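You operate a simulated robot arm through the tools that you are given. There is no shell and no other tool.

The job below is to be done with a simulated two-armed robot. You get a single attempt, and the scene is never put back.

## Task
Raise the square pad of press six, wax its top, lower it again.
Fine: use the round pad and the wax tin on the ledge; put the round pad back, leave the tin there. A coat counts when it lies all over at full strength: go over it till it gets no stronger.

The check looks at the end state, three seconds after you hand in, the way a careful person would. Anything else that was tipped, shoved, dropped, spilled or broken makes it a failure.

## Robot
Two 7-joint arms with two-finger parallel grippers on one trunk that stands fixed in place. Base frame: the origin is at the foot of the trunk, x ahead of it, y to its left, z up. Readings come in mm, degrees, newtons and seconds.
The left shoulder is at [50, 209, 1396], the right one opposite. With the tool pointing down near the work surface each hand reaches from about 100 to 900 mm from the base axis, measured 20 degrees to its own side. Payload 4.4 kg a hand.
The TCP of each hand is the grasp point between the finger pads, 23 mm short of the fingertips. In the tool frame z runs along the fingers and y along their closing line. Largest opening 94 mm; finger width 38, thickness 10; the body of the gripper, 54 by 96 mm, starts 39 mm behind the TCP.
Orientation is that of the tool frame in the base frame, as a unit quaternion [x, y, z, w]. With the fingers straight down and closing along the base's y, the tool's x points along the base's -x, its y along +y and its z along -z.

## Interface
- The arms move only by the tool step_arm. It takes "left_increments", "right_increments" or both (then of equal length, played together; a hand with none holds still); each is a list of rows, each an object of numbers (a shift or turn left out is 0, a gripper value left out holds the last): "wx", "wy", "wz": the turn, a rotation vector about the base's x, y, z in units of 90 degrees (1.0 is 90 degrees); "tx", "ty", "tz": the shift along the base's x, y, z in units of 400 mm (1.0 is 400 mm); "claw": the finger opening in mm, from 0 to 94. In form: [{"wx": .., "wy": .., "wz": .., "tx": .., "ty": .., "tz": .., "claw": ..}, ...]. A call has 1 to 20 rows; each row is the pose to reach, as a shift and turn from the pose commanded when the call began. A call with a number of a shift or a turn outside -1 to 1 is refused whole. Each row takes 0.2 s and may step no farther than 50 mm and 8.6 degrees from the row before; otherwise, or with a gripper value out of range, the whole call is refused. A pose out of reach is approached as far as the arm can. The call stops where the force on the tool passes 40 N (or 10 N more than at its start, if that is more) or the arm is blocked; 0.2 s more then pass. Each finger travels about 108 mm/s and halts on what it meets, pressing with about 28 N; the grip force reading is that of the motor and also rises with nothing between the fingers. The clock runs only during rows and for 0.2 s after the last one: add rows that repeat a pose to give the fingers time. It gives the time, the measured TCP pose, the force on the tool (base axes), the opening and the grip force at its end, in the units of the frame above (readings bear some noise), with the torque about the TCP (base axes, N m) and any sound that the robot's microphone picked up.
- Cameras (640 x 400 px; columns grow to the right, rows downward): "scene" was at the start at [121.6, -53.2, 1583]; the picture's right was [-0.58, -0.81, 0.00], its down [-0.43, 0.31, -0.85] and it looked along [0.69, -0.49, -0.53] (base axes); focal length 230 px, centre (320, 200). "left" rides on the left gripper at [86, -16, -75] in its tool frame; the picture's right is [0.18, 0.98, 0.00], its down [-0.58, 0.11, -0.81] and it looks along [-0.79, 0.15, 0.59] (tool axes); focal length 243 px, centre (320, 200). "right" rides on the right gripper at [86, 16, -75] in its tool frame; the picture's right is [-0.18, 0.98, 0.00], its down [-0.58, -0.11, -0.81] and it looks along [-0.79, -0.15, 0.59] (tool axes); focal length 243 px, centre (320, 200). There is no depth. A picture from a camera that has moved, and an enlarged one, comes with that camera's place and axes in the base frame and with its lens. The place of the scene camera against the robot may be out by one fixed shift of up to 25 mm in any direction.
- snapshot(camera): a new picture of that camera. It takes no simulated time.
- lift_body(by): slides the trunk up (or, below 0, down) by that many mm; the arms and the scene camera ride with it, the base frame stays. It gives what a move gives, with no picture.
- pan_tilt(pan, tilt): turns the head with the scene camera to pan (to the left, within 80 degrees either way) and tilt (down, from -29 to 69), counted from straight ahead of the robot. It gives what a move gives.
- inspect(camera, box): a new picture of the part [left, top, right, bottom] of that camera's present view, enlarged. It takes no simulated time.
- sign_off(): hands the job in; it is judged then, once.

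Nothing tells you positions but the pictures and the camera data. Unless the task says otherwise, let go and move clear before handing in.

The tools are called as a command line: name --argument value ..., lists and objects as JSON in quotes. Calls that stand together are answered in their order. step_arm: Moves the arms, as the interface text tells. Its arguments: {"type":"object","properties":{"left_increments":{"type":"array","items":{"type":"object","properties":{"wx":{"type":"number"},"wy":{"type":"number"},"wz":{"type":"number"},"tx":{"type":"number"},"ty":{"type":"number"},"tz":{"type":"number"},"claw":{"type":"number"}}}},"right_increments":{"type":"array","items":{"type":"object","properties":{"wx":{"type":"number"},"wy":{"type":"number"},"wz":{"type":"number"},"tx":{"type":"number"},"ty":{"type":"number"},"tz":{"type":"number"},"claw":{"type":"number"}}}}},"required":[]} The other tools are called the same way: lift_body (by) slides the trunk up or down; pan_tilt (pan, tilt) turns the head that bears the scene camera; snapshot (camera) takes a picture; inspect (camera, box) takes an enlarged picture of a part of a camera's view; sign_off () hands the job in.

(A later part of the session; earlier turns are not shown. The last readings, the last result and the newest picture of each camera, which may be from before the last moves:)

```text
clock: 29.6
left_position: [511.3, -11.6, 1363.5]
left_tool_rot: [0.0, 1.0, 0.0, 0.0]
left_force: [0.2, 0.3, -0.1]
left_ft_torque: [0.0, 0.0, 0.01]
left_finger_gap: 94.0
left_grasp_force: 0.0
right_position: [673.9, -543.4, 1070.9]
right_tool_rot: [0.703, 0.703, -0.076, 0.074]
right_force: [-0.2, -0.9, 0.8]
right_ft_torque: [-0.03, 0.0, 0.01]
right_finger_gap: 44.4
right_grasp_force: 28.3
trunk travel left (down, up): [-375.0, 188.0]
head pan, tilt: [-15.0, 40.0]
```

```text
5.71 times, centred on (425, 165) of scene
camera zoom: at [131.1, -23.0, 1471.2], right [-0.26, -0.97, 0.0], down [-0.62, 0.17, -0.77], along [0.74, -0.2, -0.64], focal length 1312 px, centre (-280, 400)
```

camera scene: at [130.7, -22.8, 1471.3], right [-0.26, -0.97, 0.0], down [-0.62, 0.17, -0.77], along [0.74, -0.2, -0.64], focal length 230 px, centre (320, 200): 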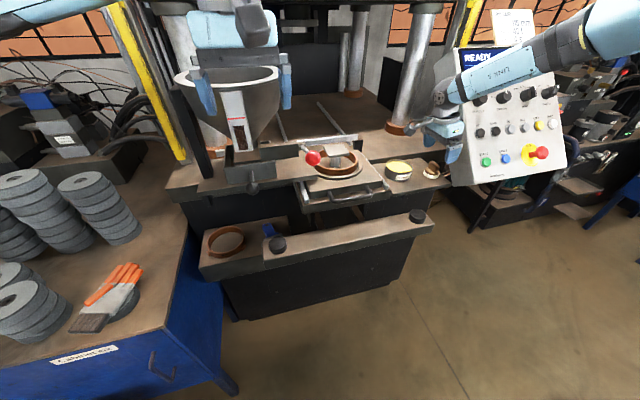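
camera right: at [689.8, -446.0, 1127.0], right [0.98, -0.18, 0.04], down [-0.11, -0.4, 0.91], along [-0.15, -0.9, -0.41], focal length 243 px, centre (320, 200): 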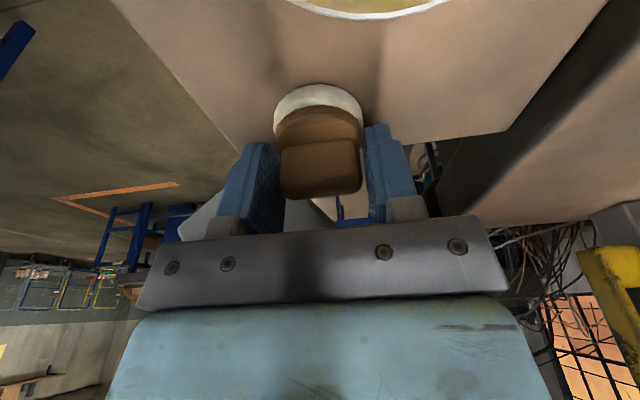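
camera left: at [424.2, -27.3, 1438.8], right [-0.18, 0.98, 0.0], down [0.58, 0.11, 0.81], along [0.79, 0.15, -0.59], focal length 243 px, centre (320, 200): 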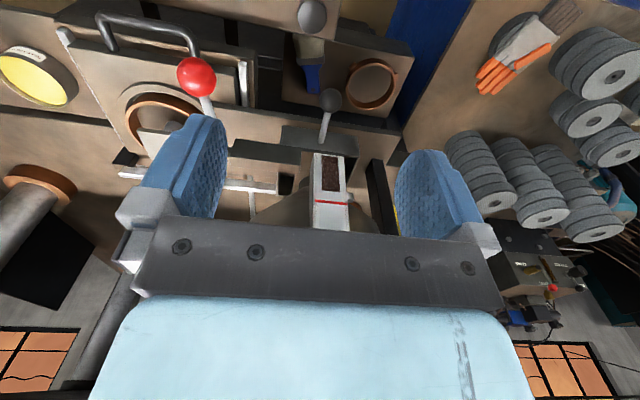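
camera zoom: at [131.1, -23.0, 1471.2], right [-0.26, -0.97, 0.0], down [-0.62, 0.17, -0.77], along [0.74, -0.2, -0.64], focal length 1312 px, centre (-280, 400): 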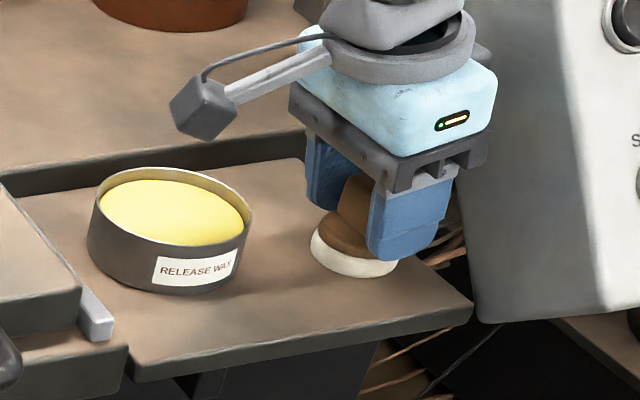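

Gripped at an opening of 44.4 mm. I'll lift it slightly and check that it hangs straight before going to the tin at about (706, -440, rim z 1059).

step_arm --right_increments '[{"tz": 0.02}, {"tz": 0.06}, {"tz": 0.12}, {"tz": 0.18}, {"tz": 0.18}]'

snapshot --camera "right"

inspect --camera "scene" --box '[380, 100, 470, 200]'

```text
clock: 30.8
left_position: [511.3, -12.3, 1362.8]
left_tool_rot: [0.0, 1.0, -0.001, -0.001]
left_force: [0.6, -0.5, -0.1]
left_ft_torque: [0.0, 0.03, -0.01]
left_finger_gap: 93.9
left_grasp_force: 0.0
right_position: [673.9, -544.8, 1143.2]
right_tool_rot: [0.703, 0.703, -0.075, 0.074]
right_force: [-0.4, 0.4, -0.2]
right_ft_torque: [0.0, 0.01, 0.01]
right_finger_gap: 44.3
right_grasp_force: 28.2
trunk travel left (down, up): [-375.0, 188.0]
head pan, tilt: [-15.0, 40.0]
```

```text
taken
camera right: at [690.2, -446.8, 1198.9], right [0.98, -0.18, 0.04], down [-0.11, -0.4, 0.91], along [-0.15, -0.9, -0.41], focal length 243 px, centre (320, 200)
```

right: 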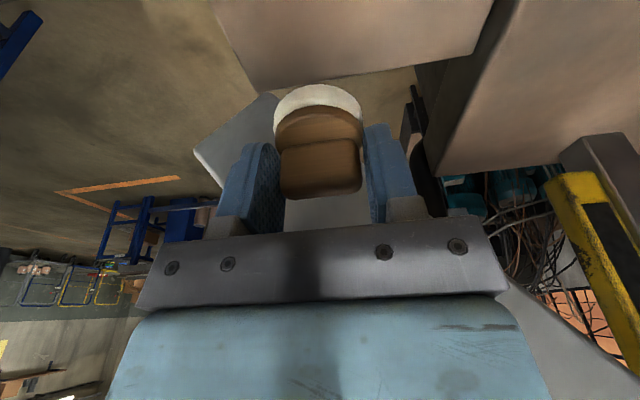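

```text
4.00 times, centred on (425, 150) of scene
camera zoom: at [131.6, -23.3, 1471.1], right [-0.26, -0.97, 0.0], down [-0.62, 0.17, -0.77], along [0.74, -0.2, -0.64], focal length 918 px, centre (-100, 400)
```

zoom: 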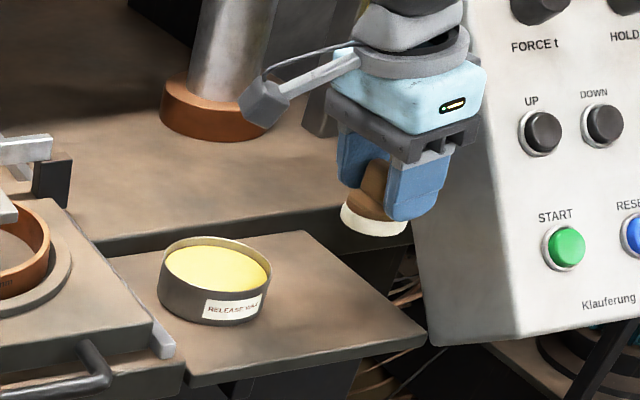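

The round pad hangs firm and level. Moving above the tin.

step_arm --right_increments '[{"tx": 0.027, "ty": 0.09, "tz": 0.01}, {"tx": 0.054, "ty": 0.18, "tz": 0.01}, {"tx": 0.08, "ty": 0.27, "tz": 0.01}, {"tx": 0.08, "ty": 0.27, "tz": 0.01}]'

snapshot --camera "right"

inspect --camera "scene" --box '[350, 110, 450, 200]'

inspect --camera "left" --box '[0, 0, 160, 130]'

```text
clock: 31.8
left_position: [510.3, -12.8, 1363.7]
left_tool_rot: [0.0, 1.0, 0.0, 0.0]
left_force: [0.0, 0.1, -0.4]
left_ft_torque: [0.04, 0.01, 0.02]
left_finger_gap: 94.2
left_grasp_force: 0.1
right_position: [706.1, -436.9, 1148.4]
right_tool_rot: [0.703, 0.703, -0.075, 0.074]
right_force: [1.0, 0.2, 0.1]
right_ft_torque: [-0.01, 0.01, -0.01]
right_finger_gap: 44.4
right_grasp_force: 28.0
trunk travel left (down, up): [-375.0, 188.0]
head pan, tilt: [-15.0, 40.0]
```

```text
taken
camera right: at [721.5, -338.6, 1203.4], right [0.98, -0.18, 0.04], down [-0.11, -0.4, 0.91], along [-0.15, -0.9, -0.41], focal length 243 px, centre (320, 200)
```

right: 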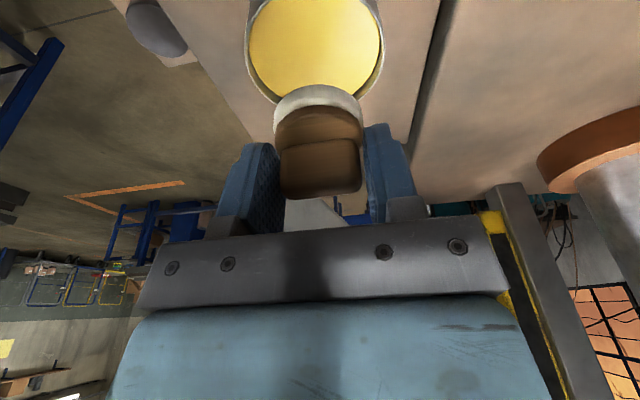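

```text
4.44 times, centred on (400, 155) of scene
camera zoom: at [130.7, -23.0, 1471.3], right [-0.26, -0.97, 0.0], down [-0.62, 0.17, -0.77], along [0.74, -0.2, -0.64], focal length 1020 px, centre (-36, 400)
```

zoom: 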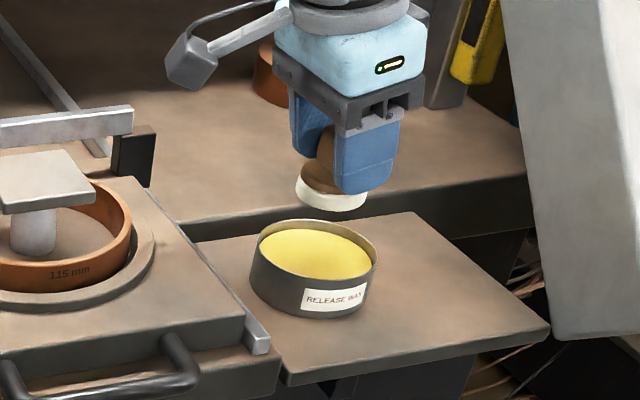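

```text
3.08 times, centred on (80, 65) of left
camera zoom: at [424.2, -27.4, 1438.8], right [-0.18, 0.98, 0.0], down [0.58, 0.11, 0.81], along [0.79, 0.15, -0.59], focal length 746 px, centre (1058, 615)
```

zoom: 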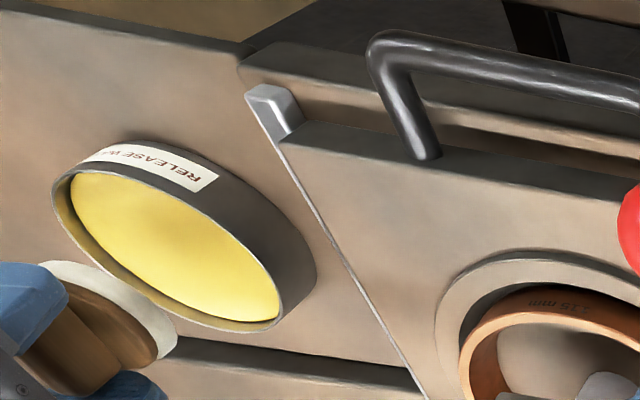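

Aligned over the tin with roughly 18 mm of room all round. Lowering 35 mm, then checking.

step_arm --right_increments '[{"tz": -0.05}, {"tz": -0.0875}, {"tz": -0.0875}]'

snapshot --camera "right"

inspect --camera "scene" --box '[350, 110, 450, 200]'

inspect --camera "left" --box '[0, 0, 120, 120]'

```text
clock: 32.6
left_position: [510.6, -11.1, 1364.5]
left_tool_rot: [0.0, 1.0, 0.0, 0.0]
left_force: [0.2, -0.9, 0.0]
left_ft_torque: [-0.02, -0.02, 0.03]
left_finger_gap: 94.0
left_grasp_force: 0.1
right_position: [706.2, -435.8, 1112.5]
right_tool_rot: [0.704, 0.703, -0.075, 0.074]
right_force: [-0.2, -0.2, 0.5]
right_ft_torque: [0.01, -0.01, 0.0]
right_finger_gap: 44.3
right_grasp_force: 27.9
trunk travel left (down, up): [-375.0, 188.0]
head pan, tilt: [-15.0, 40.0]
```

```text
taken
camera right: at [721.8, -338.5, 1168.1], right [0.98, -0.18, 0.04], down [-0.11, -0.4, 0.91], along [-0.15, -0.9, -0.41], focal length 243 px, centre (320, 200)
```

right: 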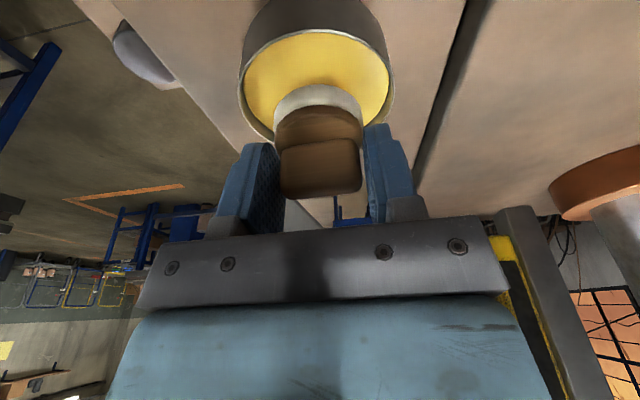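

```text
4.44 times, centred on (400, 155) of scene
camera zoom: at [131.0, -22.7, 1471.2], right [-0.26, -0.97, 0.0], down [-0.62, 0.17, -0.77], along [0.74, -0.2, -0.64], focal length 1020 px, centre (-36, 400)
```

zoom: 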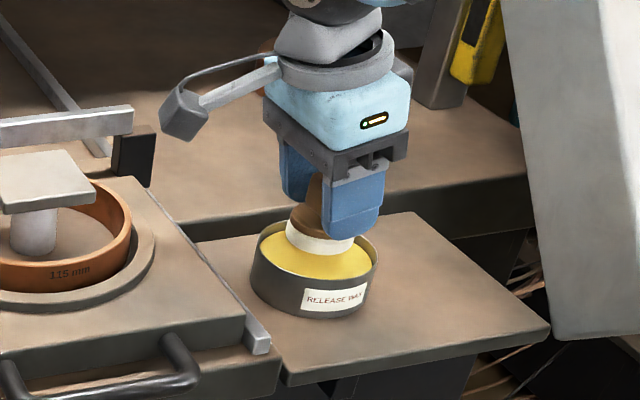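

```text
3.33 times, centred on (60, 60) of left
camera zoom: at [424.5, -27.2, 1438.6], right [-0.18, 0.98, 0.0], down [0.58, 0.11, 0.81], along [0.79, 0.15, -0.59], focal length 809 px, centre (1187, 667)
```

zoom: 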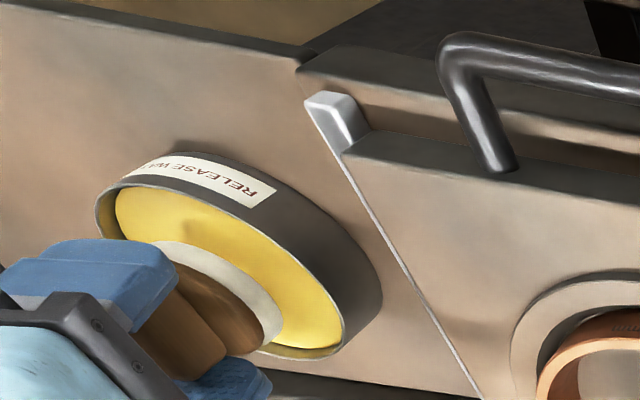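

The round pad is inside the rim and centred. Lowering in small steps until it rests on the wax.

step_arm --right_increments '[{"tz": -0.0075}, {"tz": -0.015}, {"tz": -0.02}]'

inspect --camera "right" --box '[230, 0, 410, 150]'

```text
clock: 33.4
left_position: [511.4, -11.8, 1364.0]
left_tool_rot: [-0.001, 1.0, 0.0, 0.0]
left_force: [-0.1, -0.3, 0.4]
left_ft_torque: [-0.02, 0.04, -0.01]
left_finger_gap: 93.9
left_grasp_force: 0.1
right_position: [706.7, -436.0, 1104.9]
right_tool_rot: [0.703, 0.703, -0.076, 0.074]
right_force: [-0.2, -1.0, 0.5]
right_ft_torque: [0.01, 0.03, 0.03]
right_finger_gap: 44.7
right_grasp_force: 28.5
trunk travel left (down, up): [-375.0, 188.0]
head pan, tilt: [-15.0, 40.0]
```

```text
2.67 times, centred on (320, 75) of right
camera zoom: at [722.1, -338.3, 1160.3], right [0.98, -0.18, 0.04], down [-0.11, -0.4, 0.91], along [-0.15, -0.9, -0.41], focal length 647 px, centre (320, 533)
```

zoom: 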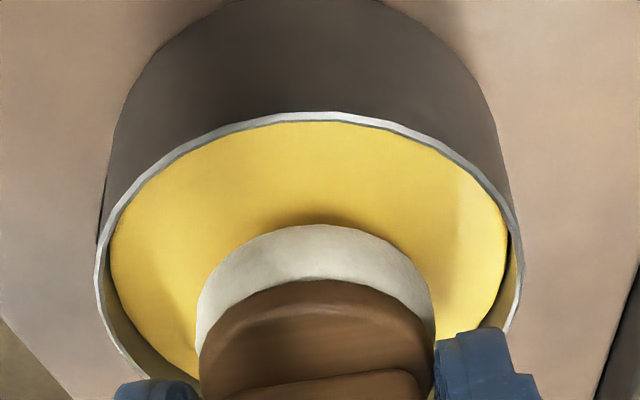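

Still a small gap to the wax. Lowering further.

step_arm --right_increments '[{"tz": -0.005}, {"tz": -0.01}, {"tz": -0.0125}]'

inspect --camera "right" --box '[230, 0, 410, 150]'

```text
clock: 34.2
left_position: [510.4, -11.8, 1363.8]
left_tool_rot: [0.001, 1.0, 0.0, 0.0]
left_force: [0.2, 0.1, 0.0]
left_ft_torque: [-0.03, 0.01, -0.03]
left_finger_gap: 94.2
left_grasp_force: 0.1
right_position: [706.3, -436.2, 1100.7]
right_tool_rot: [0.704, 0.703, -0.075, 0.073]
right_force: [0.0, 0.8, 0.2]
right_ft_torque: [0.0, -0.02, -0.01]
right_finger_gap: 44.2
right_grasp_force: 27.6
trunk travel left (down, up): [-375.0, 188.0]
head pan, tilt: [-15.0, 40.0]
```

```text
2.67 times, centred on (320, 75) of right
camera zoom: at [721.9, -338.5, 1155.2], right [0.98, -0.18, 0.04], down [-0.11, -0.4, 0.91], along [-0.15, -0.9, -0.41], focal length 647 px, centre (320, 533)
```

zoom: 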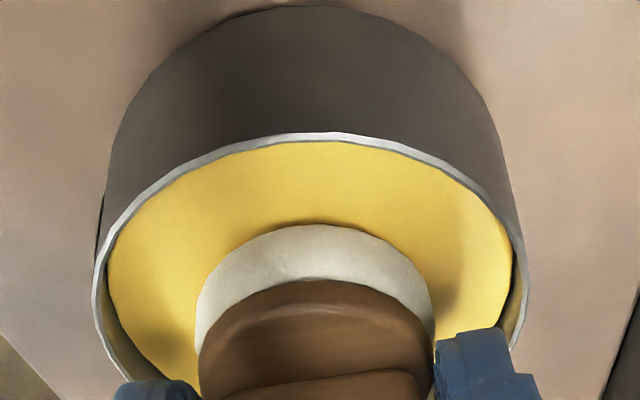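

No contact force yet. Continuing down a few more millimetres.

step_arm --right_increments '[{"tz": -0.005}, {"tz": -0.01}]'

inspect --camera "right" --box '[230, 0, 410, 150]'

```text
clock: 34.8
left_position: [510.2, -11.9, 1364.9]
left_tool_rot: [0.0, 1.0, 0.0, 0.001]
left_force: [-0.4, 0.5, 0.5]
left_ft_torque: [0.01, -0.04, -0.01]
left_finger_gap: 94.3
left_grasp_force: 0.1
right_position: [705.9, -435.9, 1098.9]
right_tool_rot: [0.703, 0.703, -0.074, 0.075]
right_force: [1.9, -3.2, 12.0]
right_ft_torque: [-0.06, 0.0, 0.02]
right_finger_gap: 44.3
right_grasp_force: 27.7
trunk travel left (down, up): [-375.0, 188.0]
head pan, tilt: [-15.0, 40.0]
```

```text
2.67 times, centred on (320, 75) of right
camera zoom: at [721.6, -338.4, 1153.8], right [0.98, -0.18, 0.04], down [-0.11, -0.4, 0.91], along [-0.15, -0.9, -0.41], focal length 647 px, centre (320, 533)
```

zoom: 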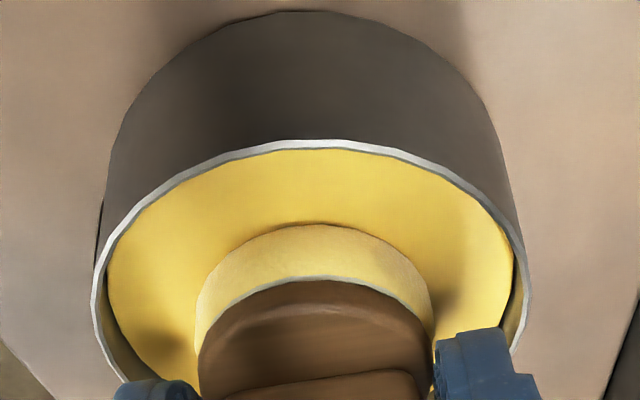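

The white pad has turned yellow with wax at 12 N contact. I'll hold briefly, then lift straight up.

step_arm --right_increments '[{"tz": 0.0}, {"tz": 0.0}, {"tz": 0.0}, {"tz": 0.02}, {"tz": 0.05}, {"tz": 0.1}, {"tz": 0.16}, {"tz": 0.16}]'

snapshot --camera "right"

inspect --camera "scene" --box '[270, 90, 450, 210]'

snapshot --camera "left"

```text
clock: 36.6
left_position: [511.0, -12.5, 1364.9]
left_tool_rot: [0.0, 1.0, 0.0, 0.0]
left_force: [0.7, -0.1, -0.1]
left_ft_torque: [0.02, 0.0, 0.02]
left_finger_gap: 93.9
left_grasp_force: 0.1
right_position: [706.3, -435.2, 1159.6]
right_tool_rot: [0.703, 0.703, -0.076, 0.073]
right_force: [-0.1, 1.0, -0.3]
right_ft_torque: [-0.01, 0.01, 0.01]
right_finger_gap: 44.3
right_grasp_force: 28.5
trunk travel left (down, up): [-375.0, 188.0]
head pan, tilt: [-15.0, 40.0]
```

```text
taken
camera right: at [722.2, -338.0, 1215.2], right [0.98, -0.18, 0.04], down [-0.11, -0.4, 0.91], along [-0.15, -0.9, -0.41], focal length 243 px, centre (320, 200)
```

right: 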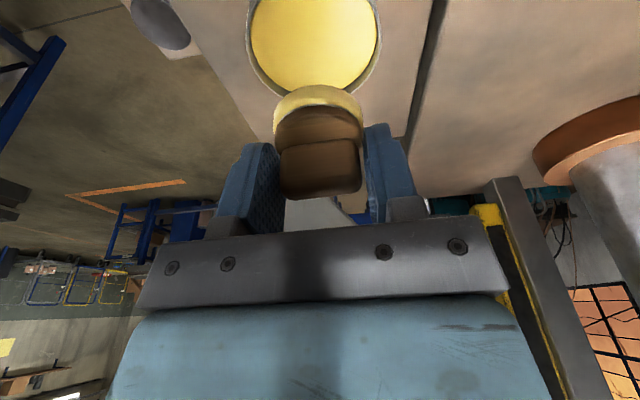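

```text
3.33 times, centred on (360, 150) of scene
camera zoom: at [131.5, -23.2, 1471.1], right [-0.26, -0.97, 0.0], down [-0.62, 0.17, -0.77], along [0.74, -0.2, -0.64], focal length 765 px, centre (187, 367)
```

zoom: 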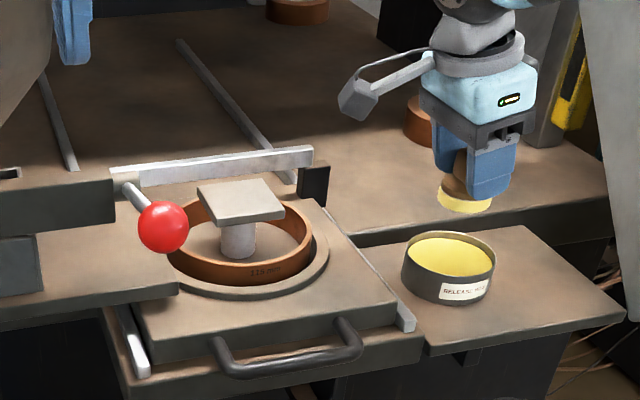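

```text
taken
camera left: at [425.0, -27.6, 1438.4], right [-0.18, 0.98, 0.0], down [0.58, 0.11, 0.81], along [0.79, 0.15, -0.59], focal length 243 px, centre (320, 200)
```

left: 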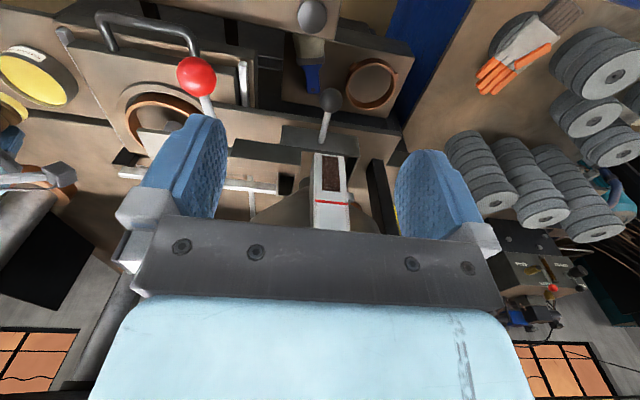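

The tin is undisturbed and the pad is loaded with wax. To measure the raised square pad precisely I'll nudge the left hand forward 60 mm so its camera sees past its finger.

step_arm --left_increments '[{"tx": 0.08}, {"tx": 0.15}, {"tx": 0.15}]'

snapshot --camera "left"

inspect --camera "left" --box '[60, 20, 260, 160]'

```text
clock: 37.4
left_position: [571.5, -12.2, 1364.8]
left_tool_rot: [0.001, 1.0, 0.0, 0.0]
left_force: [0.9, -0.3, 0.1]
left_ft_torque: [0.02, 0.0, -0.03]
left_finger_gap: 93.8
left_grasp_force: 0.1
right_position: [705.2, -436.2, 1160.5]
right_tool_rot: [0.703, 0.704, -0.075, 0.074]
right_force: [0.6, 0.0, -0.2]
right_ft_torque: [0.02, -0.05, -0.02]
right_finger_gap: 44.4
right_grasp_force: 27.5
trunk travel left (down, up): [-375.0, 188.0]
head pan, tilt: [-15.0, 40.0]
```

```text
taken
camera left: at [484.2, -26.9, 1439.1], right [-0.18, 0.98, 0.0], down [0.58, 0.11, 0.81], along [0.79, 0.15, -0.59], focal length 243 px, centre (320, 200)
```

left: 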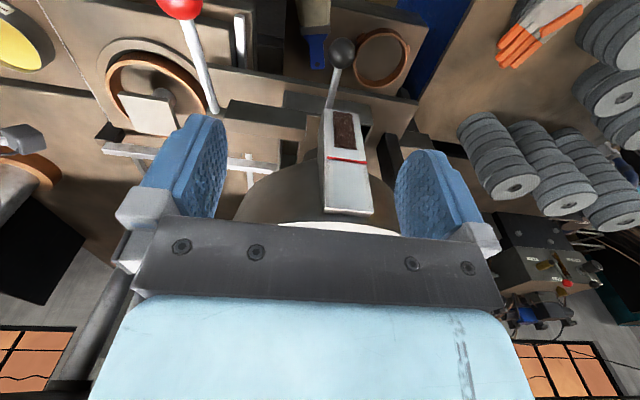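

```text
2.86 times, centred on (160, 90) of left
camera zoom: at [484.2, -26.9, 1439.1], right [-0.18, 0.98, 0.0], down [0.58, 0.11, 0.81], along [0.79, 0.15, -0.59], focal length 693 px, centre (777, 514)
```

zoom: 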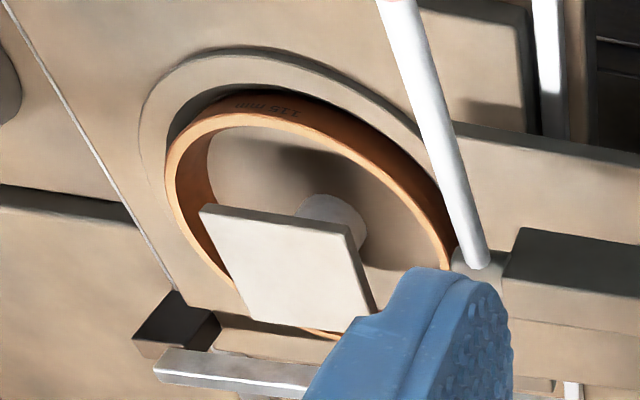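

The pad's top is clearly visible now. I'll raise the left hand 90 mm for a second view to triangulate the pad's corners.

step_arm --left_increments '[{"tz": 0.11}, {"tz": 0.225}, {"tz": 0.225}]'

inspect --camera "left" --box '[60, 10, 260, 150]'

inspect --camera "scene" --box '[290, 120, 390, 200]'

```text
clock: 38.2
left_position: [572.5, -11.3, 1453.3]
left_tool_rot: [0.0, 1.0, 0.0, 0.0]
left_force: [0.0, -0.1, 0.4]
left_ft_torque: [-0.02, 0.03, 0.0]
left_finger_gap: 93.8
left_grasp_force: 0.1
right_position: [708.4, -436.1, 1160.5]
right_tool_rot: [0.703, 0.703, -0.076, 0.073]
right_force: [-0.1, 0.2, -0.1]
right_ft_torque: [0.04, 0.03, -0.01]
right_finger_gap: 44.2
right_grasp_force: 28.4
trunk travel left (down, up): [-375.0, 188.0]
head pan, tilt: [-15.0, 40.0]
```

```text
2.86 times, centred on (160, 80) of left
camera zoom: at [486.8, -27.6, 1527.7], right [-0.18, 0.98, 0.0], down [0.58, 0.11, 0.81], along [0.79, 0.15, -0.59], focal length 693 px, centre (777, 543)
```

zoom: 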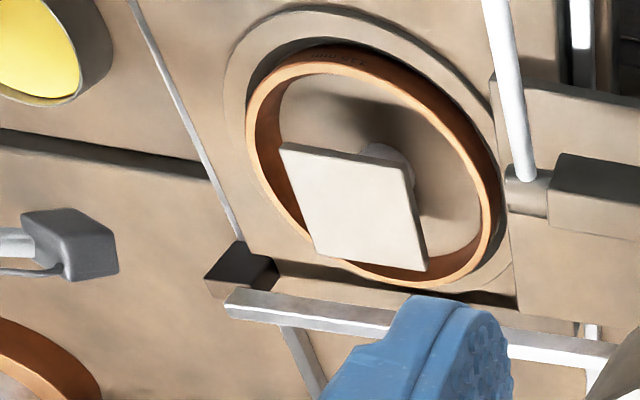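

```text
5.00 times, centred on (340, 160) of scene
camera zoom: at [132.8, -22.7, 1470.9], right [-0.26, -0.97, 0.0], down [-0.62, 0.17, -0.77], along [0.74, -0.2, -0.64], focal length 1148 px, centre (220, 400)
```

zoom: 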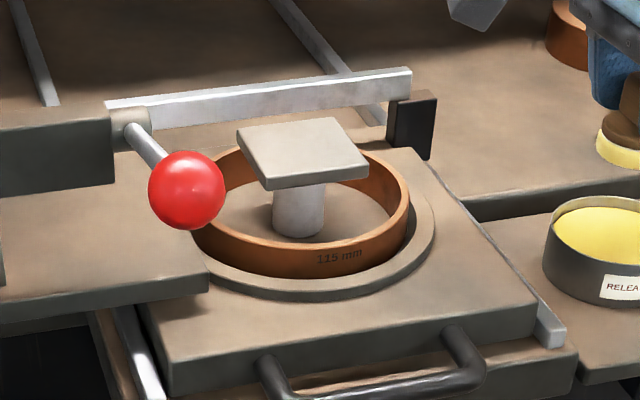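

The pad's top is about 70 mm square, roughly at (752, -240) and z 1110–1130; I want a tighter height. I'll swing the right hand (with the waxed round pad) up and over with yaw 0 so its camera looks down on the pad.

step_arm --right_increments '[{"tz": 0.1}, {"tz": 0.18, "wz": 0.09}, {"tz": 0.25, "wz": 0.18, "ty": 0.03}, {"tz": 0.3, "wz": 0.27, "ty": 0.08}, {"tz": 0.34, "wz": 0.36, "ty": 0.13, "tx": -0.01}, {"tz": 0.35, "wz": 0.45, "ty": 0.19, "tx": -0.02}, {"tz": 0.35, "wz": 0.54, "ty": 0.25, "tx": -0.03}, {"tz": 0.35, "wz": 0.63, "ty": 0.31, "tx": -0.04}, {"tz": 0.35, "wz": 0.72, "ty": 0.37, "tx": -0.05}, {"tz": 0.35, "wz": 0.81, "ty": 0.42, "tx": -0.06}, {"tz": 0.35, "wz": 0.9, "ty": 0.46, "tx": -0.065}, {"tz": 0.35, "wz": 0.99, "ty": 0.4875, "tx": -0.065}, {"tz": 0.35, "wz": 1.0, "ty": 0.4875, "tx": -0.065}, {"tz": 0.35, "wz": 1.0, "ty": 0.4875, "tx": -0.065}]'

snapshot --camera "right"

snapshot --camera "scene"

```text
clock: 41.2
left_position: [571.9, -12.5, 1454.1]
left_tool_rot: [0.0, 1.0, 0.0, 0.0]
left_force: [0.2, -1.5, 0.4]
left_ft_torque: [-0.01, 0.01, 0.03]
left_finger_gap: 93.9
left_grasp_force: 0.0
right_position: [680.0, -237.9, 1300.6]
right_tool_rot: [0.0, 0.994, -0.001, 0.105]
right_force: [-1.0, -0.4, -1.5]
right_ft_torque: [-0.02, 0.0, 0.01]
right_finger_gap: 44.4
right_grasp_force: 27.2
trunk travel left (down, up): [-375.0, 188.0]
head pan, tilt: [-15.0, 40.0]
```

```text
taken
camera right: at [579.6, -226.7, 1354.9], right [0.18, 0.98, 0.04], down [0.4, -0.11, 0.91], along [0.9, -0.15, -0.41], focal length 243 px, centre (320, 200)
```

right: 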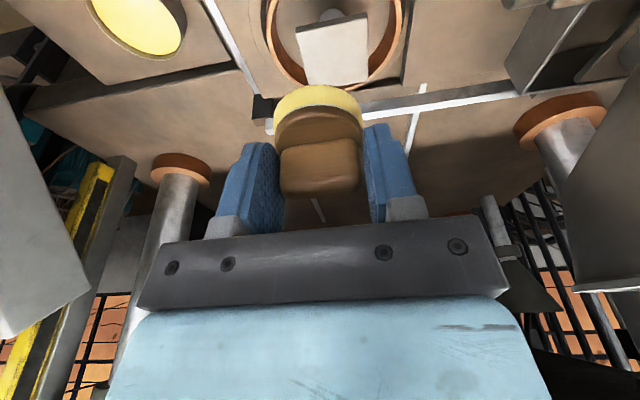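

```text
taken
camera scene: at [131.2, -22.9, 1471.2], right [-0.26, -0.97, 0.0], down [-0.62, 0.17, -0.77], along [0.74, -0.2, -0.64], focal length 230 px, centre (320, 200)
```

scene: 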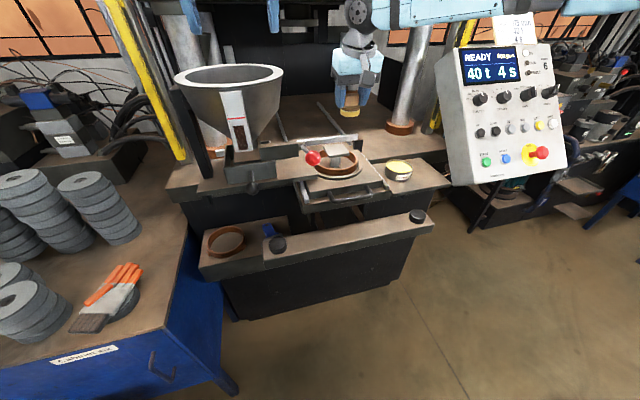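

inspect --camera "right" --box '[240, 0, 420, 110]'

inspect --camera "scene" --box '[290, 80, 410, 200]'

```text
3.56 times, centred on (330, 55) of right
camera zoom: at [579.6, -226.7, 1354.9], right [0.18, 0.98, 0.04], down [0.4, -0.11, 0.91], along [0.9, -0.15, -0.41], focal length 863 px, centre (284, 716)
```

zoom: 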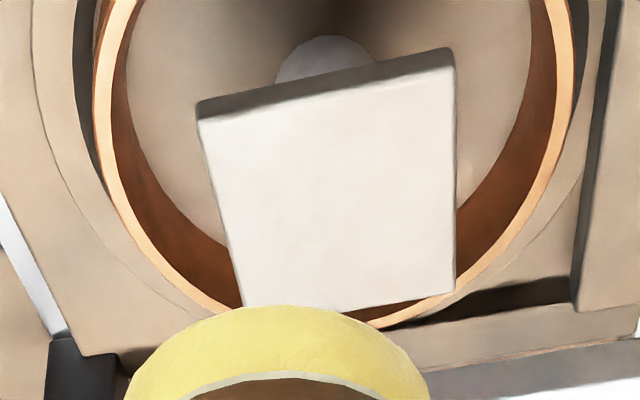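

```text
3.33 times, centred on (350, 140) of scene
camera zoom: at [131.2, -22.9, 1471.2], right [-0.26, -0.97, 0.0], down [-0.62, 0.17, -0.77], along [0.74, -0.2, -0.64], focal length 765 px, centre (220, 400)
```

zoom: 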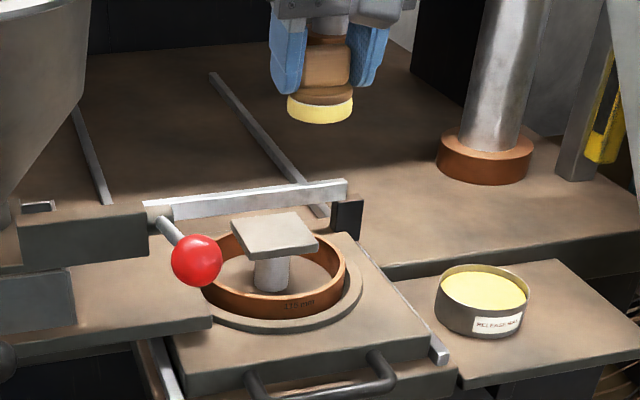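

Three views now agree: the pad top is at z ≈ 1124, centred at (746, -233), about 66 mm on a side. The red lever (knob at about (570, -127, 1195)) stays clear of the right hand there, so I'll move above the pad.

step_arm --right_increments '[{"tx": 0.05, "tz": -0.05}, {"tx": 0.1, "ty": 0.006, "tz": -0.12}, {"tx": 0.156, "ty": 0.012, "tz": -0.19}, {"tx": 0.156, "ty": 0.012, "tz": -0.25}, {"tx": 0.156, "ty": 0.012, "tz": -0.25}]'

snapshot --camera "right"

inspect --camera "scene" --box '[280, 70, 400, 190]'

inspect --camera "left" --box '[40, 0, 260, 150]'

```text
clock: 42.4
left_position: [572.2, -13.7, 1453.2]
left_tool_rot: [0.0, 1.0, 0.0, 0.0]
left_force: [-0.8, -0.2, 0.2]
left_ft_torque: [0.02, 0.0, -0.01]
left_finger_gap: 94.2
left_grasp_force: 0.1
right_position: [724.7, -251.0, 1203.8]
right_tool_rot: [0.0, 0.994, -0.001, 0.105]
right_force: [0.2, 0.1, -0.5]
right_ft_torque: [0.06, 0.02, 0.01]
right_finger_gap: 44.3
right_grasp_force: 27.8
right hand out of reach, approached as far as the arm can: row 3, 4, 5
trunk travel left (down, up): [-375.0, 188.0]
head pan, tilt: [-15.0, 40.0]
```

```text
taken
camera right: at [623.0, -237.4, 1258.8], right [0.18, 0.98, 0.04], down [0.4, -0.11, 0.91], along [0.9, -0.15, -0.41], focal length 243 px, centre (320, 200)
```

right: 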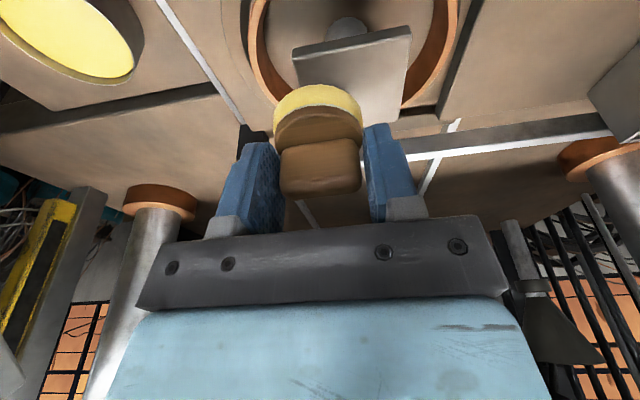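

```text
3.33 times, centred on (340, 130) of scene
camera zoom: at [131.0, -23.0, 1471.2], right [-0.26, -0.97, 0.0], down [-0.62, 0.17, -0.77], along [0.74, -0.2, -0.64], focal length 765 px, centre (253, 433)
```

zoom: 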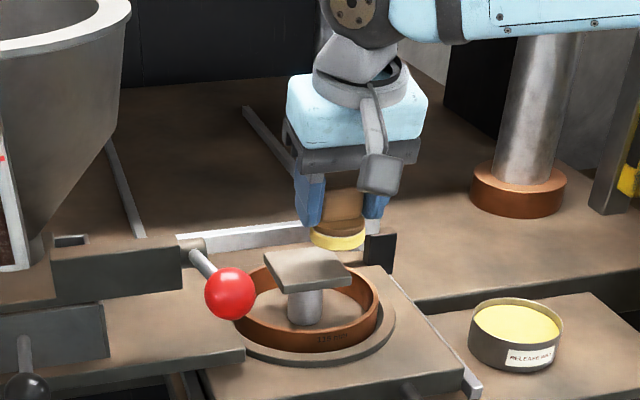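

```text
2.67 times, centred on (150, 75) of left
camera zoom: at [484.8, -27.9, 1528.4], right [-0.18, 0.98, 0.0], down [0.58, 0.11, 0.81], along [0.79, 0.15, -0.59], focal length 647 px, centre (773, 533)
```

zoom: 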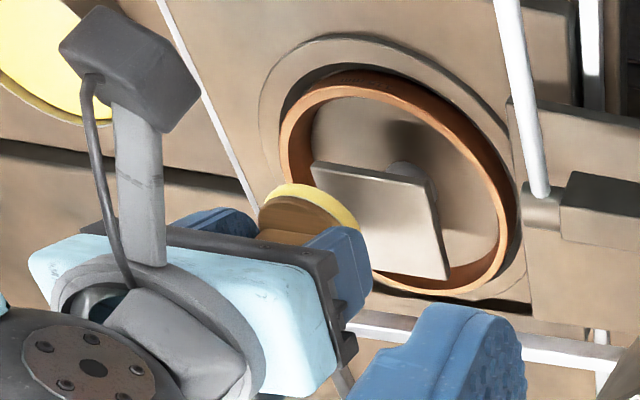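

The arm stopped short at (725, -251, 1204), before reaching the pad; nothing touched. I'll go up a little and try a -45° yaw to find a posture with more reach.

step_arm --right_increments '[{"tz": 0.06}, {"tz": 0.1, "wz": -0.09}, {"tz": 0.1, "wz": -0.18}, {"tz": 0.1, "wz": -0.27}, {"tz": 0.1, "wz": -0.36}, {"tz": 0.1, "wz": -0.45, "tx": 0.02, "ty": 0.02}, {"tz": 0.1, "wz": -0.5, "tx": 0.0445, "ty": 0.045}, {"tz": 0.1, "wz": -0.5, "tx": 0.0445, "ty": 0.045}]'

snapshot --camera "scene"

snapshot --camera "right"

```text
clock: 44.2
left_position: [570.6, -12.1, 1454.8]
left_tool_rot: [0.001, 1.0, -0.001, 0.001]
left_force: [0.3, 0.0, -0.6]
left_ft_torque: [-0.02, 0.01, 0.03]
left_finger_gap: 93.9
left_grasp_force: 0.0
right_position: [708.1, -263.3, 1246.9]
right_tool_rot: [0.381, 0.919, -0.041, 0.097]
right_force: [0.5, -0.7, -0.6]
right_ft_torque: [0.01, 0.0, 0.0]
right_finger_gap: 44.4
right_grasp_force: 28.2
right hand out of reach, approached as far as the arm can: row 4, 5, 6, 7, 8
trunk travel left (down, up): [-375.0, 188.0]
head pan, tilt: [-15.0, 40.0]
```

```text
taken
camera scene: at [131.3, -23.0, 1471.2], right [-0.26, -0.97, 0.0], down [-0.62, 0.17, -0.77], along [0.74, -0.2, -0.64], focal length 230 px, centre (320, 200)
```

scene: 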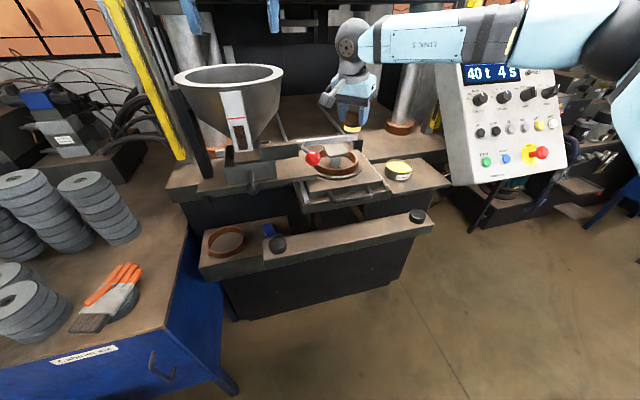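

```text
taken
camera right: at [649.8, -182.1, 1302.0], right [0.82, 0.57, 0.04], down [0.21, -0.36, 0.91], along [0.53, -0.74, -0.41], focal length 243 px, centre (320, 200)
```

right: 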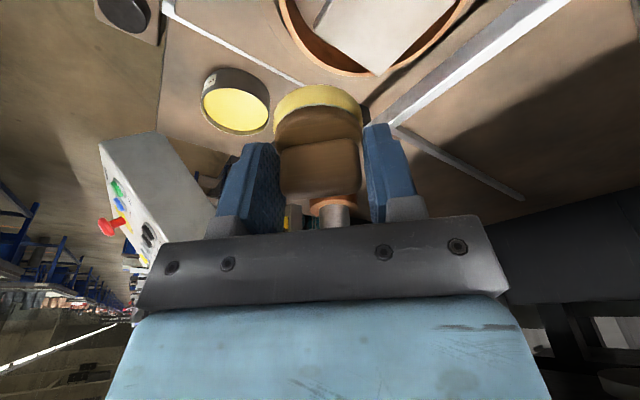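

Still limited: the wrist sits above the shoulder here because the trunk is low. I'll bring both hands back to comfortable poses, raise the trunk 100 mm again, and approach the pad from there.

step_arm --right_increments '[{"tx": -0.03, "tz": 0.03, "wz": 0.08}, {"tx": -0.07, "tz": 0.06, "wz": 0.16}, {"tx": -0.09, "tz": 0.09, "wz": 0.24, "ty": 0.02}, {"tx": -0.1, "tz": 0.11, "wz": 0.32, "ty": 0.03}, {"tx": -0.1, "tz": 0.12, "wz": 0.41, "ty": 0.04}, {"tx": -0.1, "tz": 0.12, "wz": 0.5, "ty": 0.05}, {"tx": -0.1, "tz": 0.12, "wz": 0.5, "ty": 0.05}]' --left_increments '[{"tx": -0.05, "tz": -0.07}, {"tx": -0.1, "tz": -0.14}, {"tx": -0.15, "tz": -0.2}, {"tx": -0.15, "tz": -0.225}, {"tx": -0.15, "tz": -0.225}, {"tx": -0.15, "tz": -0.225}, {"tx": -0.15, "tz": -0.225}]'

lift_body --by 100

snapshot --camera "scene"

snapshot --camera "right"

```text
clock: 45.8
left_position: [511.6, -13.3, 1363.3]
left_tool_rot: [0.0, 1.0, 0.0, 0.0]
left_force: [-0.1, 0.5, 0.4]
left_ft_torque: [0.02, 0.02, 0.03]
left_finger_gap: 94.2
left_grasp_force: 0.0
right_position: [668.9, -242.8, 1296.1]
right_tool_rot: [-0.001, 0.994, -0.001, 0.105]
right_force: [0.8, -0.6, -0.5]
right_ft_torque: [-0.02, -0.01, 0.0]
right_finger_gap: 44.5
right_grasp_force: 27.6
trunk travel left (down, up): [-375.0, 188.0]
head pan, tilt: [-15.0, 40.0]
```

```text
clock: 47.1
left_position: [512.3, -13.1, 1463.9]
left_tool_rot: [0.0, 1.0, 0.0, 0.0]
left_force: [0.8, 0.5, 0.3]
left_ft_torque: [0.01, 0.0, 0.01]
left_finger_gap: 94.1
left_grasp_force: 0.0
right_position: [669.5, -242.3, 1394.4]
right_tool_rot: [0.0, 0.994, -0.001, 0.106]
right_force: [0.8, 0.5, -0.2]
right_ft_torque: [-0.02, -0.02, -0.01]
right_finger_gap: 44.1
right_grasp_force: 27.5
trunk travel left (down, up): [-475.0, 88.0]
head pan, tilt: [-15.0, 40.0]
```

```text
taken
camera scene: at [131.5, -23.0, 1571.1], right [-0.26, -0.97, 0.0], down [-0.62, 0.17, -0.77], along [0.74, -0.2, -0.64], focal length 230 px, centre (320, 200)
```

scene: 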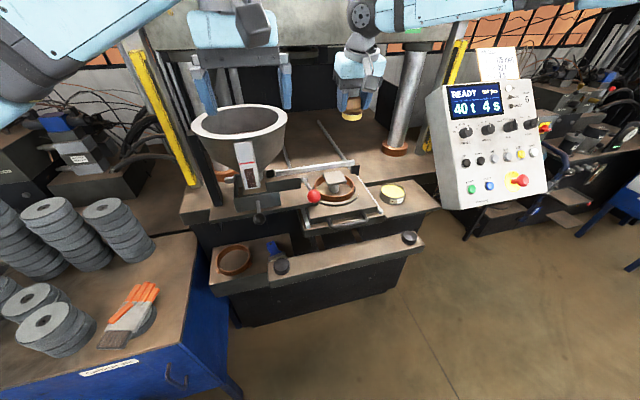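

```text
taken
camera right: at [568.8, -228.0, 1450.0], right [0.18, 0.98, 0.04], down [0.4, -0.11, 0.91], along [0.9, -0.15, -0.41], focal length 243 px, centre (320, 200)
```

right: 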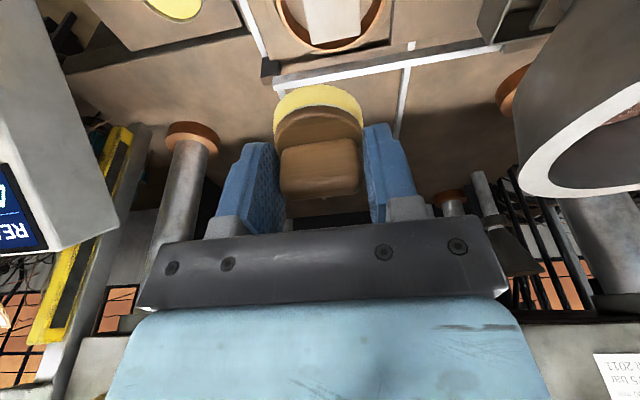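

Trunk is back up and both hands are clear. Descending toward the spot above the pad at (742, -233, 1200).

step_arm --right_increments '[{"tx": 0.03, "ty": 0.005, "tz": -0.1}, {"tx": 0.06, "ty": 0.01, "tz": -0.2}, {"tx": 0.1, "ty": 0.015, "tz": -0.3}, {"tx": 0.14, "ty": 0.02, "tz": -0.4}, {"tx": 0.182, "ty": 0.0233, "tz": -0.486}, {"tx": 0.182, "ty": 0.0233, "tz": -0.486}]'

snapshot --camera "right"

inspect --camera "scene" --box '[280, 90, 400, 210]'

```text
clock: 48.5
left_position: [511.9, -12.5, 1464.8]
left_tool_rot: [0.0, 1.0, 0.0, 0.0]
left_force: [-0.5, -0.1, 0.6]
left_ft_torque: [-0.02, 0.03, 0.02]
left_finger_gap: 94.1
left_grasp_force: 0.1
right_position: [703.2, -262.9, 1223.6]
right_tool_rot: [0.0, 0.994, -0.001, 0.105]
right_force: [-0.9, -0.8, -0.2]
right_ft_torque: [0.0, -0.01, -0.02]
right_finger_gap: 44.5
right_grasp_force: 28.1
right hand out of reach, approached as far as the arm can: row 3, 4, 5, 6
trunk travel left (down, up): [-475.0, 88.0]
head pan, tilt: [-15.0, 40.0]
```

```text
taken
camera right: at [603.3, -248.5, 1278.6], right [0.18, 0.98, 0.04], down [0.4, -0.11, 0.91], along [0.9, -0.15, -0.41], focal length 243 px, centre (320, 200)
```

right: 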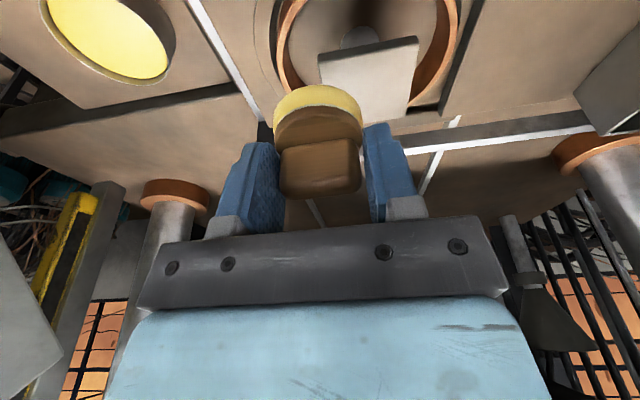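

```text
3.33 times, centred on (340, 150) of scene
camera zoom: at [131.1, -22.8, 1571.2], right [-0.26, -0.97, 0.0], down [-0.62, 0.17, -0.77], along [0.74, -0.2, -0.64], focal length 765 px, centre (253, 367)
```

zoom: 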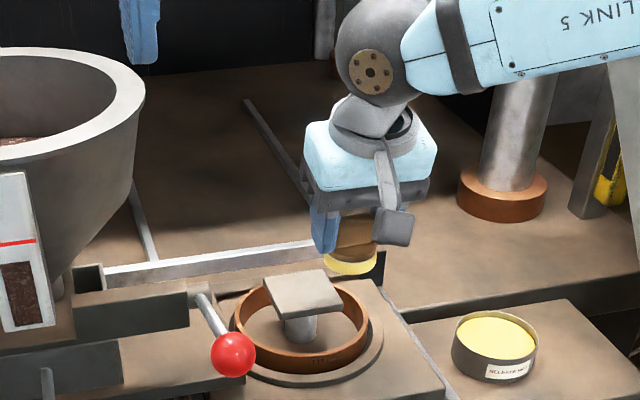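

Still short, at (703, -263, 1224), though the distance itself is well within the arm's span, so the elbow posture must be the limit. I'll return the right hand to near its starting pose, compare its posture with the first picture, and approach directly from there.

step_arm --right_increments '[{"tx": -0.05, "tz": 0.1}, {"tx": -0.12, "ty": -0.03, "tz": 0.19}, {"tx": -0.2, "ty": -0.08, "tz": 0.27}, {"tx": -0.28, "ty": -0.13, "tz": 0.34}, {"tx": -0.36, "ty": -0.18, "tz": 0.41}, {"tx": -0.45, "ty": -0.23, "tz": 0.46}, {"tx": -0.54, "ty": -0.28, "tz": 0.5}, {"tx": -0.63, "ty": -0.33, "tz": 0.51}, {"tx": -0.72, "ty": -0.38, "tz": 0.51}, {"tx": -0.81, "ty": -0.44, "tz": 0.51}, {"tx": -0.88, "ty": -0.5, "tz": 0.51}, {"tx": -0.925, "ty": -0.56, "tz": 0.51}, {"tx": -0.925, "ty": -0.56, "tz": 0.51}]'

pan_tilt --pan -35.7 --tilt 32.2

snapshot --camera "scene"

snapshot --camera "left"

```text
clock: 51.3
left_position: [511.0, -12.7, 1464.7]
left_tool_rot: [0.0, 1.0, 0.001, 0.0]
left_force: [0.2, -0.2, 0.4]
left_ft_torque: [0.0, -0.02, -0.01]
left_finger_gap: 94.0
left_grasp_force: 0.1
right_position: [333.0, -487.1, 1429.9]
right_tool_rot: [0.001, 0.994, -0.001, 0.106]
right_force: [0.9, -0.3, -0.5]
right_ft_torque: [0.02, 0.01, 0.03]
right_finger_gap: 44.4
right_grasp_force: 28.1
trunk travel left (down, up): [-475.0, 88.0]
head pan, tilt: [-15.0, 40.0]
```

```text
clock: 52.1
left_position: [512.0, -12.8, 1464.4]
left_tool_rot: [0.001, 1.0, 0.0, 0.001]
left_force: [0.0, 0.4, -0.6]
left_ft_torque: [0.01, 0.0, -0.02]
left_finger_gap: 94.0
left_grasp_force: 0.0
right_position: [334.1, -486.1, 1430.6]
right_tool_rot: [0.0, 0.994, -0.001, 0.106]
right_force: [0.3, 0.2, -0.7]
right_ft_torque: [0.03, -0.01, -0.01]
right_finger_gap: 44.3
right_grasp_force: 28.0
trunk travel left (down, up): [-475.0, 88.0]
head pan, tilt: [-35.7, 32.2]
```

```text
taken
camera scene: at [121.5, -53.0, 1583.1], right [-0.58, -0.81, 0.0], down [-0.43, 0.31, -0.85], along [0.69, -0.49, -0.53], focal length 230 px, centre (320, 200)
```

scene: 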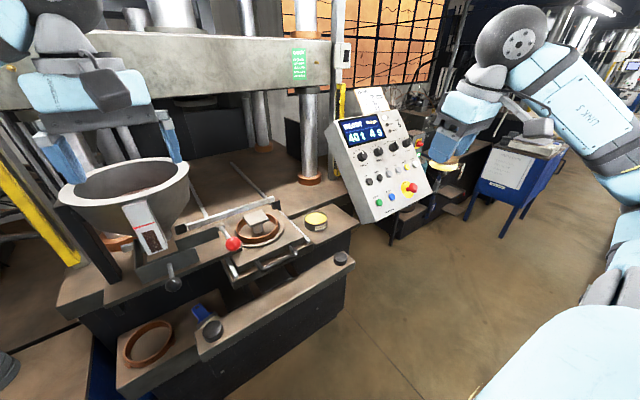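

```text
taken
camera left: at [424.9, -27.8, 1538.7], right [-0.18, 0.98, 0.0], down [0.58, 0.11, 0.81], along [0.79, 0.15, -0.59], focal length 243 px, centre (320, 200)
```

left: 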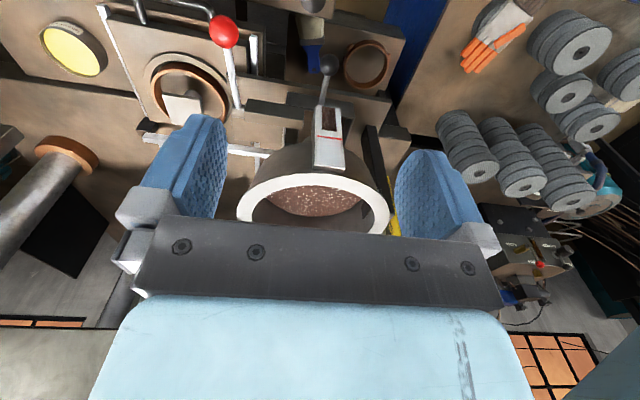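

The elbow hangs lower than at the start, so the posture depends on the path taken. I'll try a positive yaw (+45°) on the way in, since the trend suggested that direction reaches further, testing at a safe height first.

step_arm --right_increments '[{"tx": 0.08, "ty": 0.05, "wz": 0.08}, {"tx": 0.16, "ty": 0.1, "wz": 0.16}, {"tx": 0.24, "ty": 0.15, "wz": 0.24}, {"tx": 0.32, "ty": 0.2, "wz": 0.32}, {"tx": 0.4, "ty": 0.25, "wz": 0.4, "tz": -0.03}, {"tx": 0.49, "ty": 0.3, "wz": 0.48, "tz": -0.07}, {"tx": 0.58, "ty": 0.35, "wz": 0.5, "tz": -0.11}, {"tx": 0.67, "ty": 0.4, "wz": 0.5, "tz": -0.15}, {"tx": 0.75, "ty": 0.45, "wz": 0.5, "tz": -0.2}, {"tx": 0.77, "ty": 0.47, "wz": 0.5, "tz": -0.25}, {"tx": 0.77, "ty": 0.47, "wz": 0.5, "tz": -0.25}]'

snapshot --camera "scene"

```text
clock: 54.5
left_position: [509.4, -15.0, 1464.0]
left_tool_rot: [0.001, 1.0, 0.002, 0.001]
left_force: [-0.7, -1.0, 0.2]
left_ft_torque: [0.03, -0.03, -0.02]
left_finger_gap: 93.7
left_grasp_force: 0.1
right_position: [605.0, -263.1, 1329.2]
right_tool_rot: [-0.377, 0.92, 0.038, 0.1]
right_force: [-0.3, -1.5, 0.2]
right_ft_torque: [-0.03, -0.05, -0.02]
right_finger_gap: 44.3
right_grasp_force: 27.5
right hand out of reach, approached as far as the arm can: row 6, 7, 8, 9, 10, 11
trunk travel left (down, up): [-475.0, 88.0]
head pan, tilt: [-35.7, 32.2]
```

```text
taken
camera scene: at [120.2, -54.3, 1583.2], right [-0.58, -0.81, 0.0], down [-0.43, 0.31, -0.85], along [0.69, -0.49, -0.53], focal length 230 px, centre (320, 200)
```

scene: 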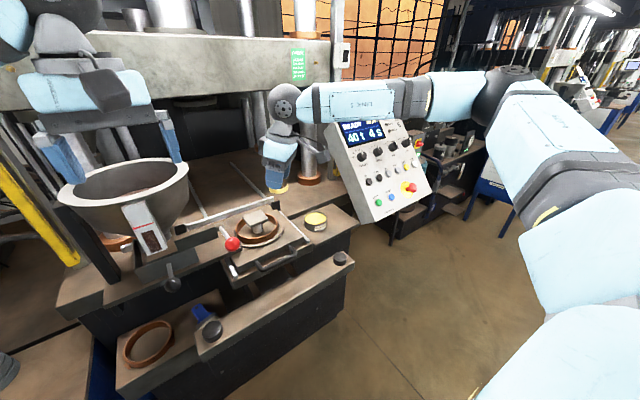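

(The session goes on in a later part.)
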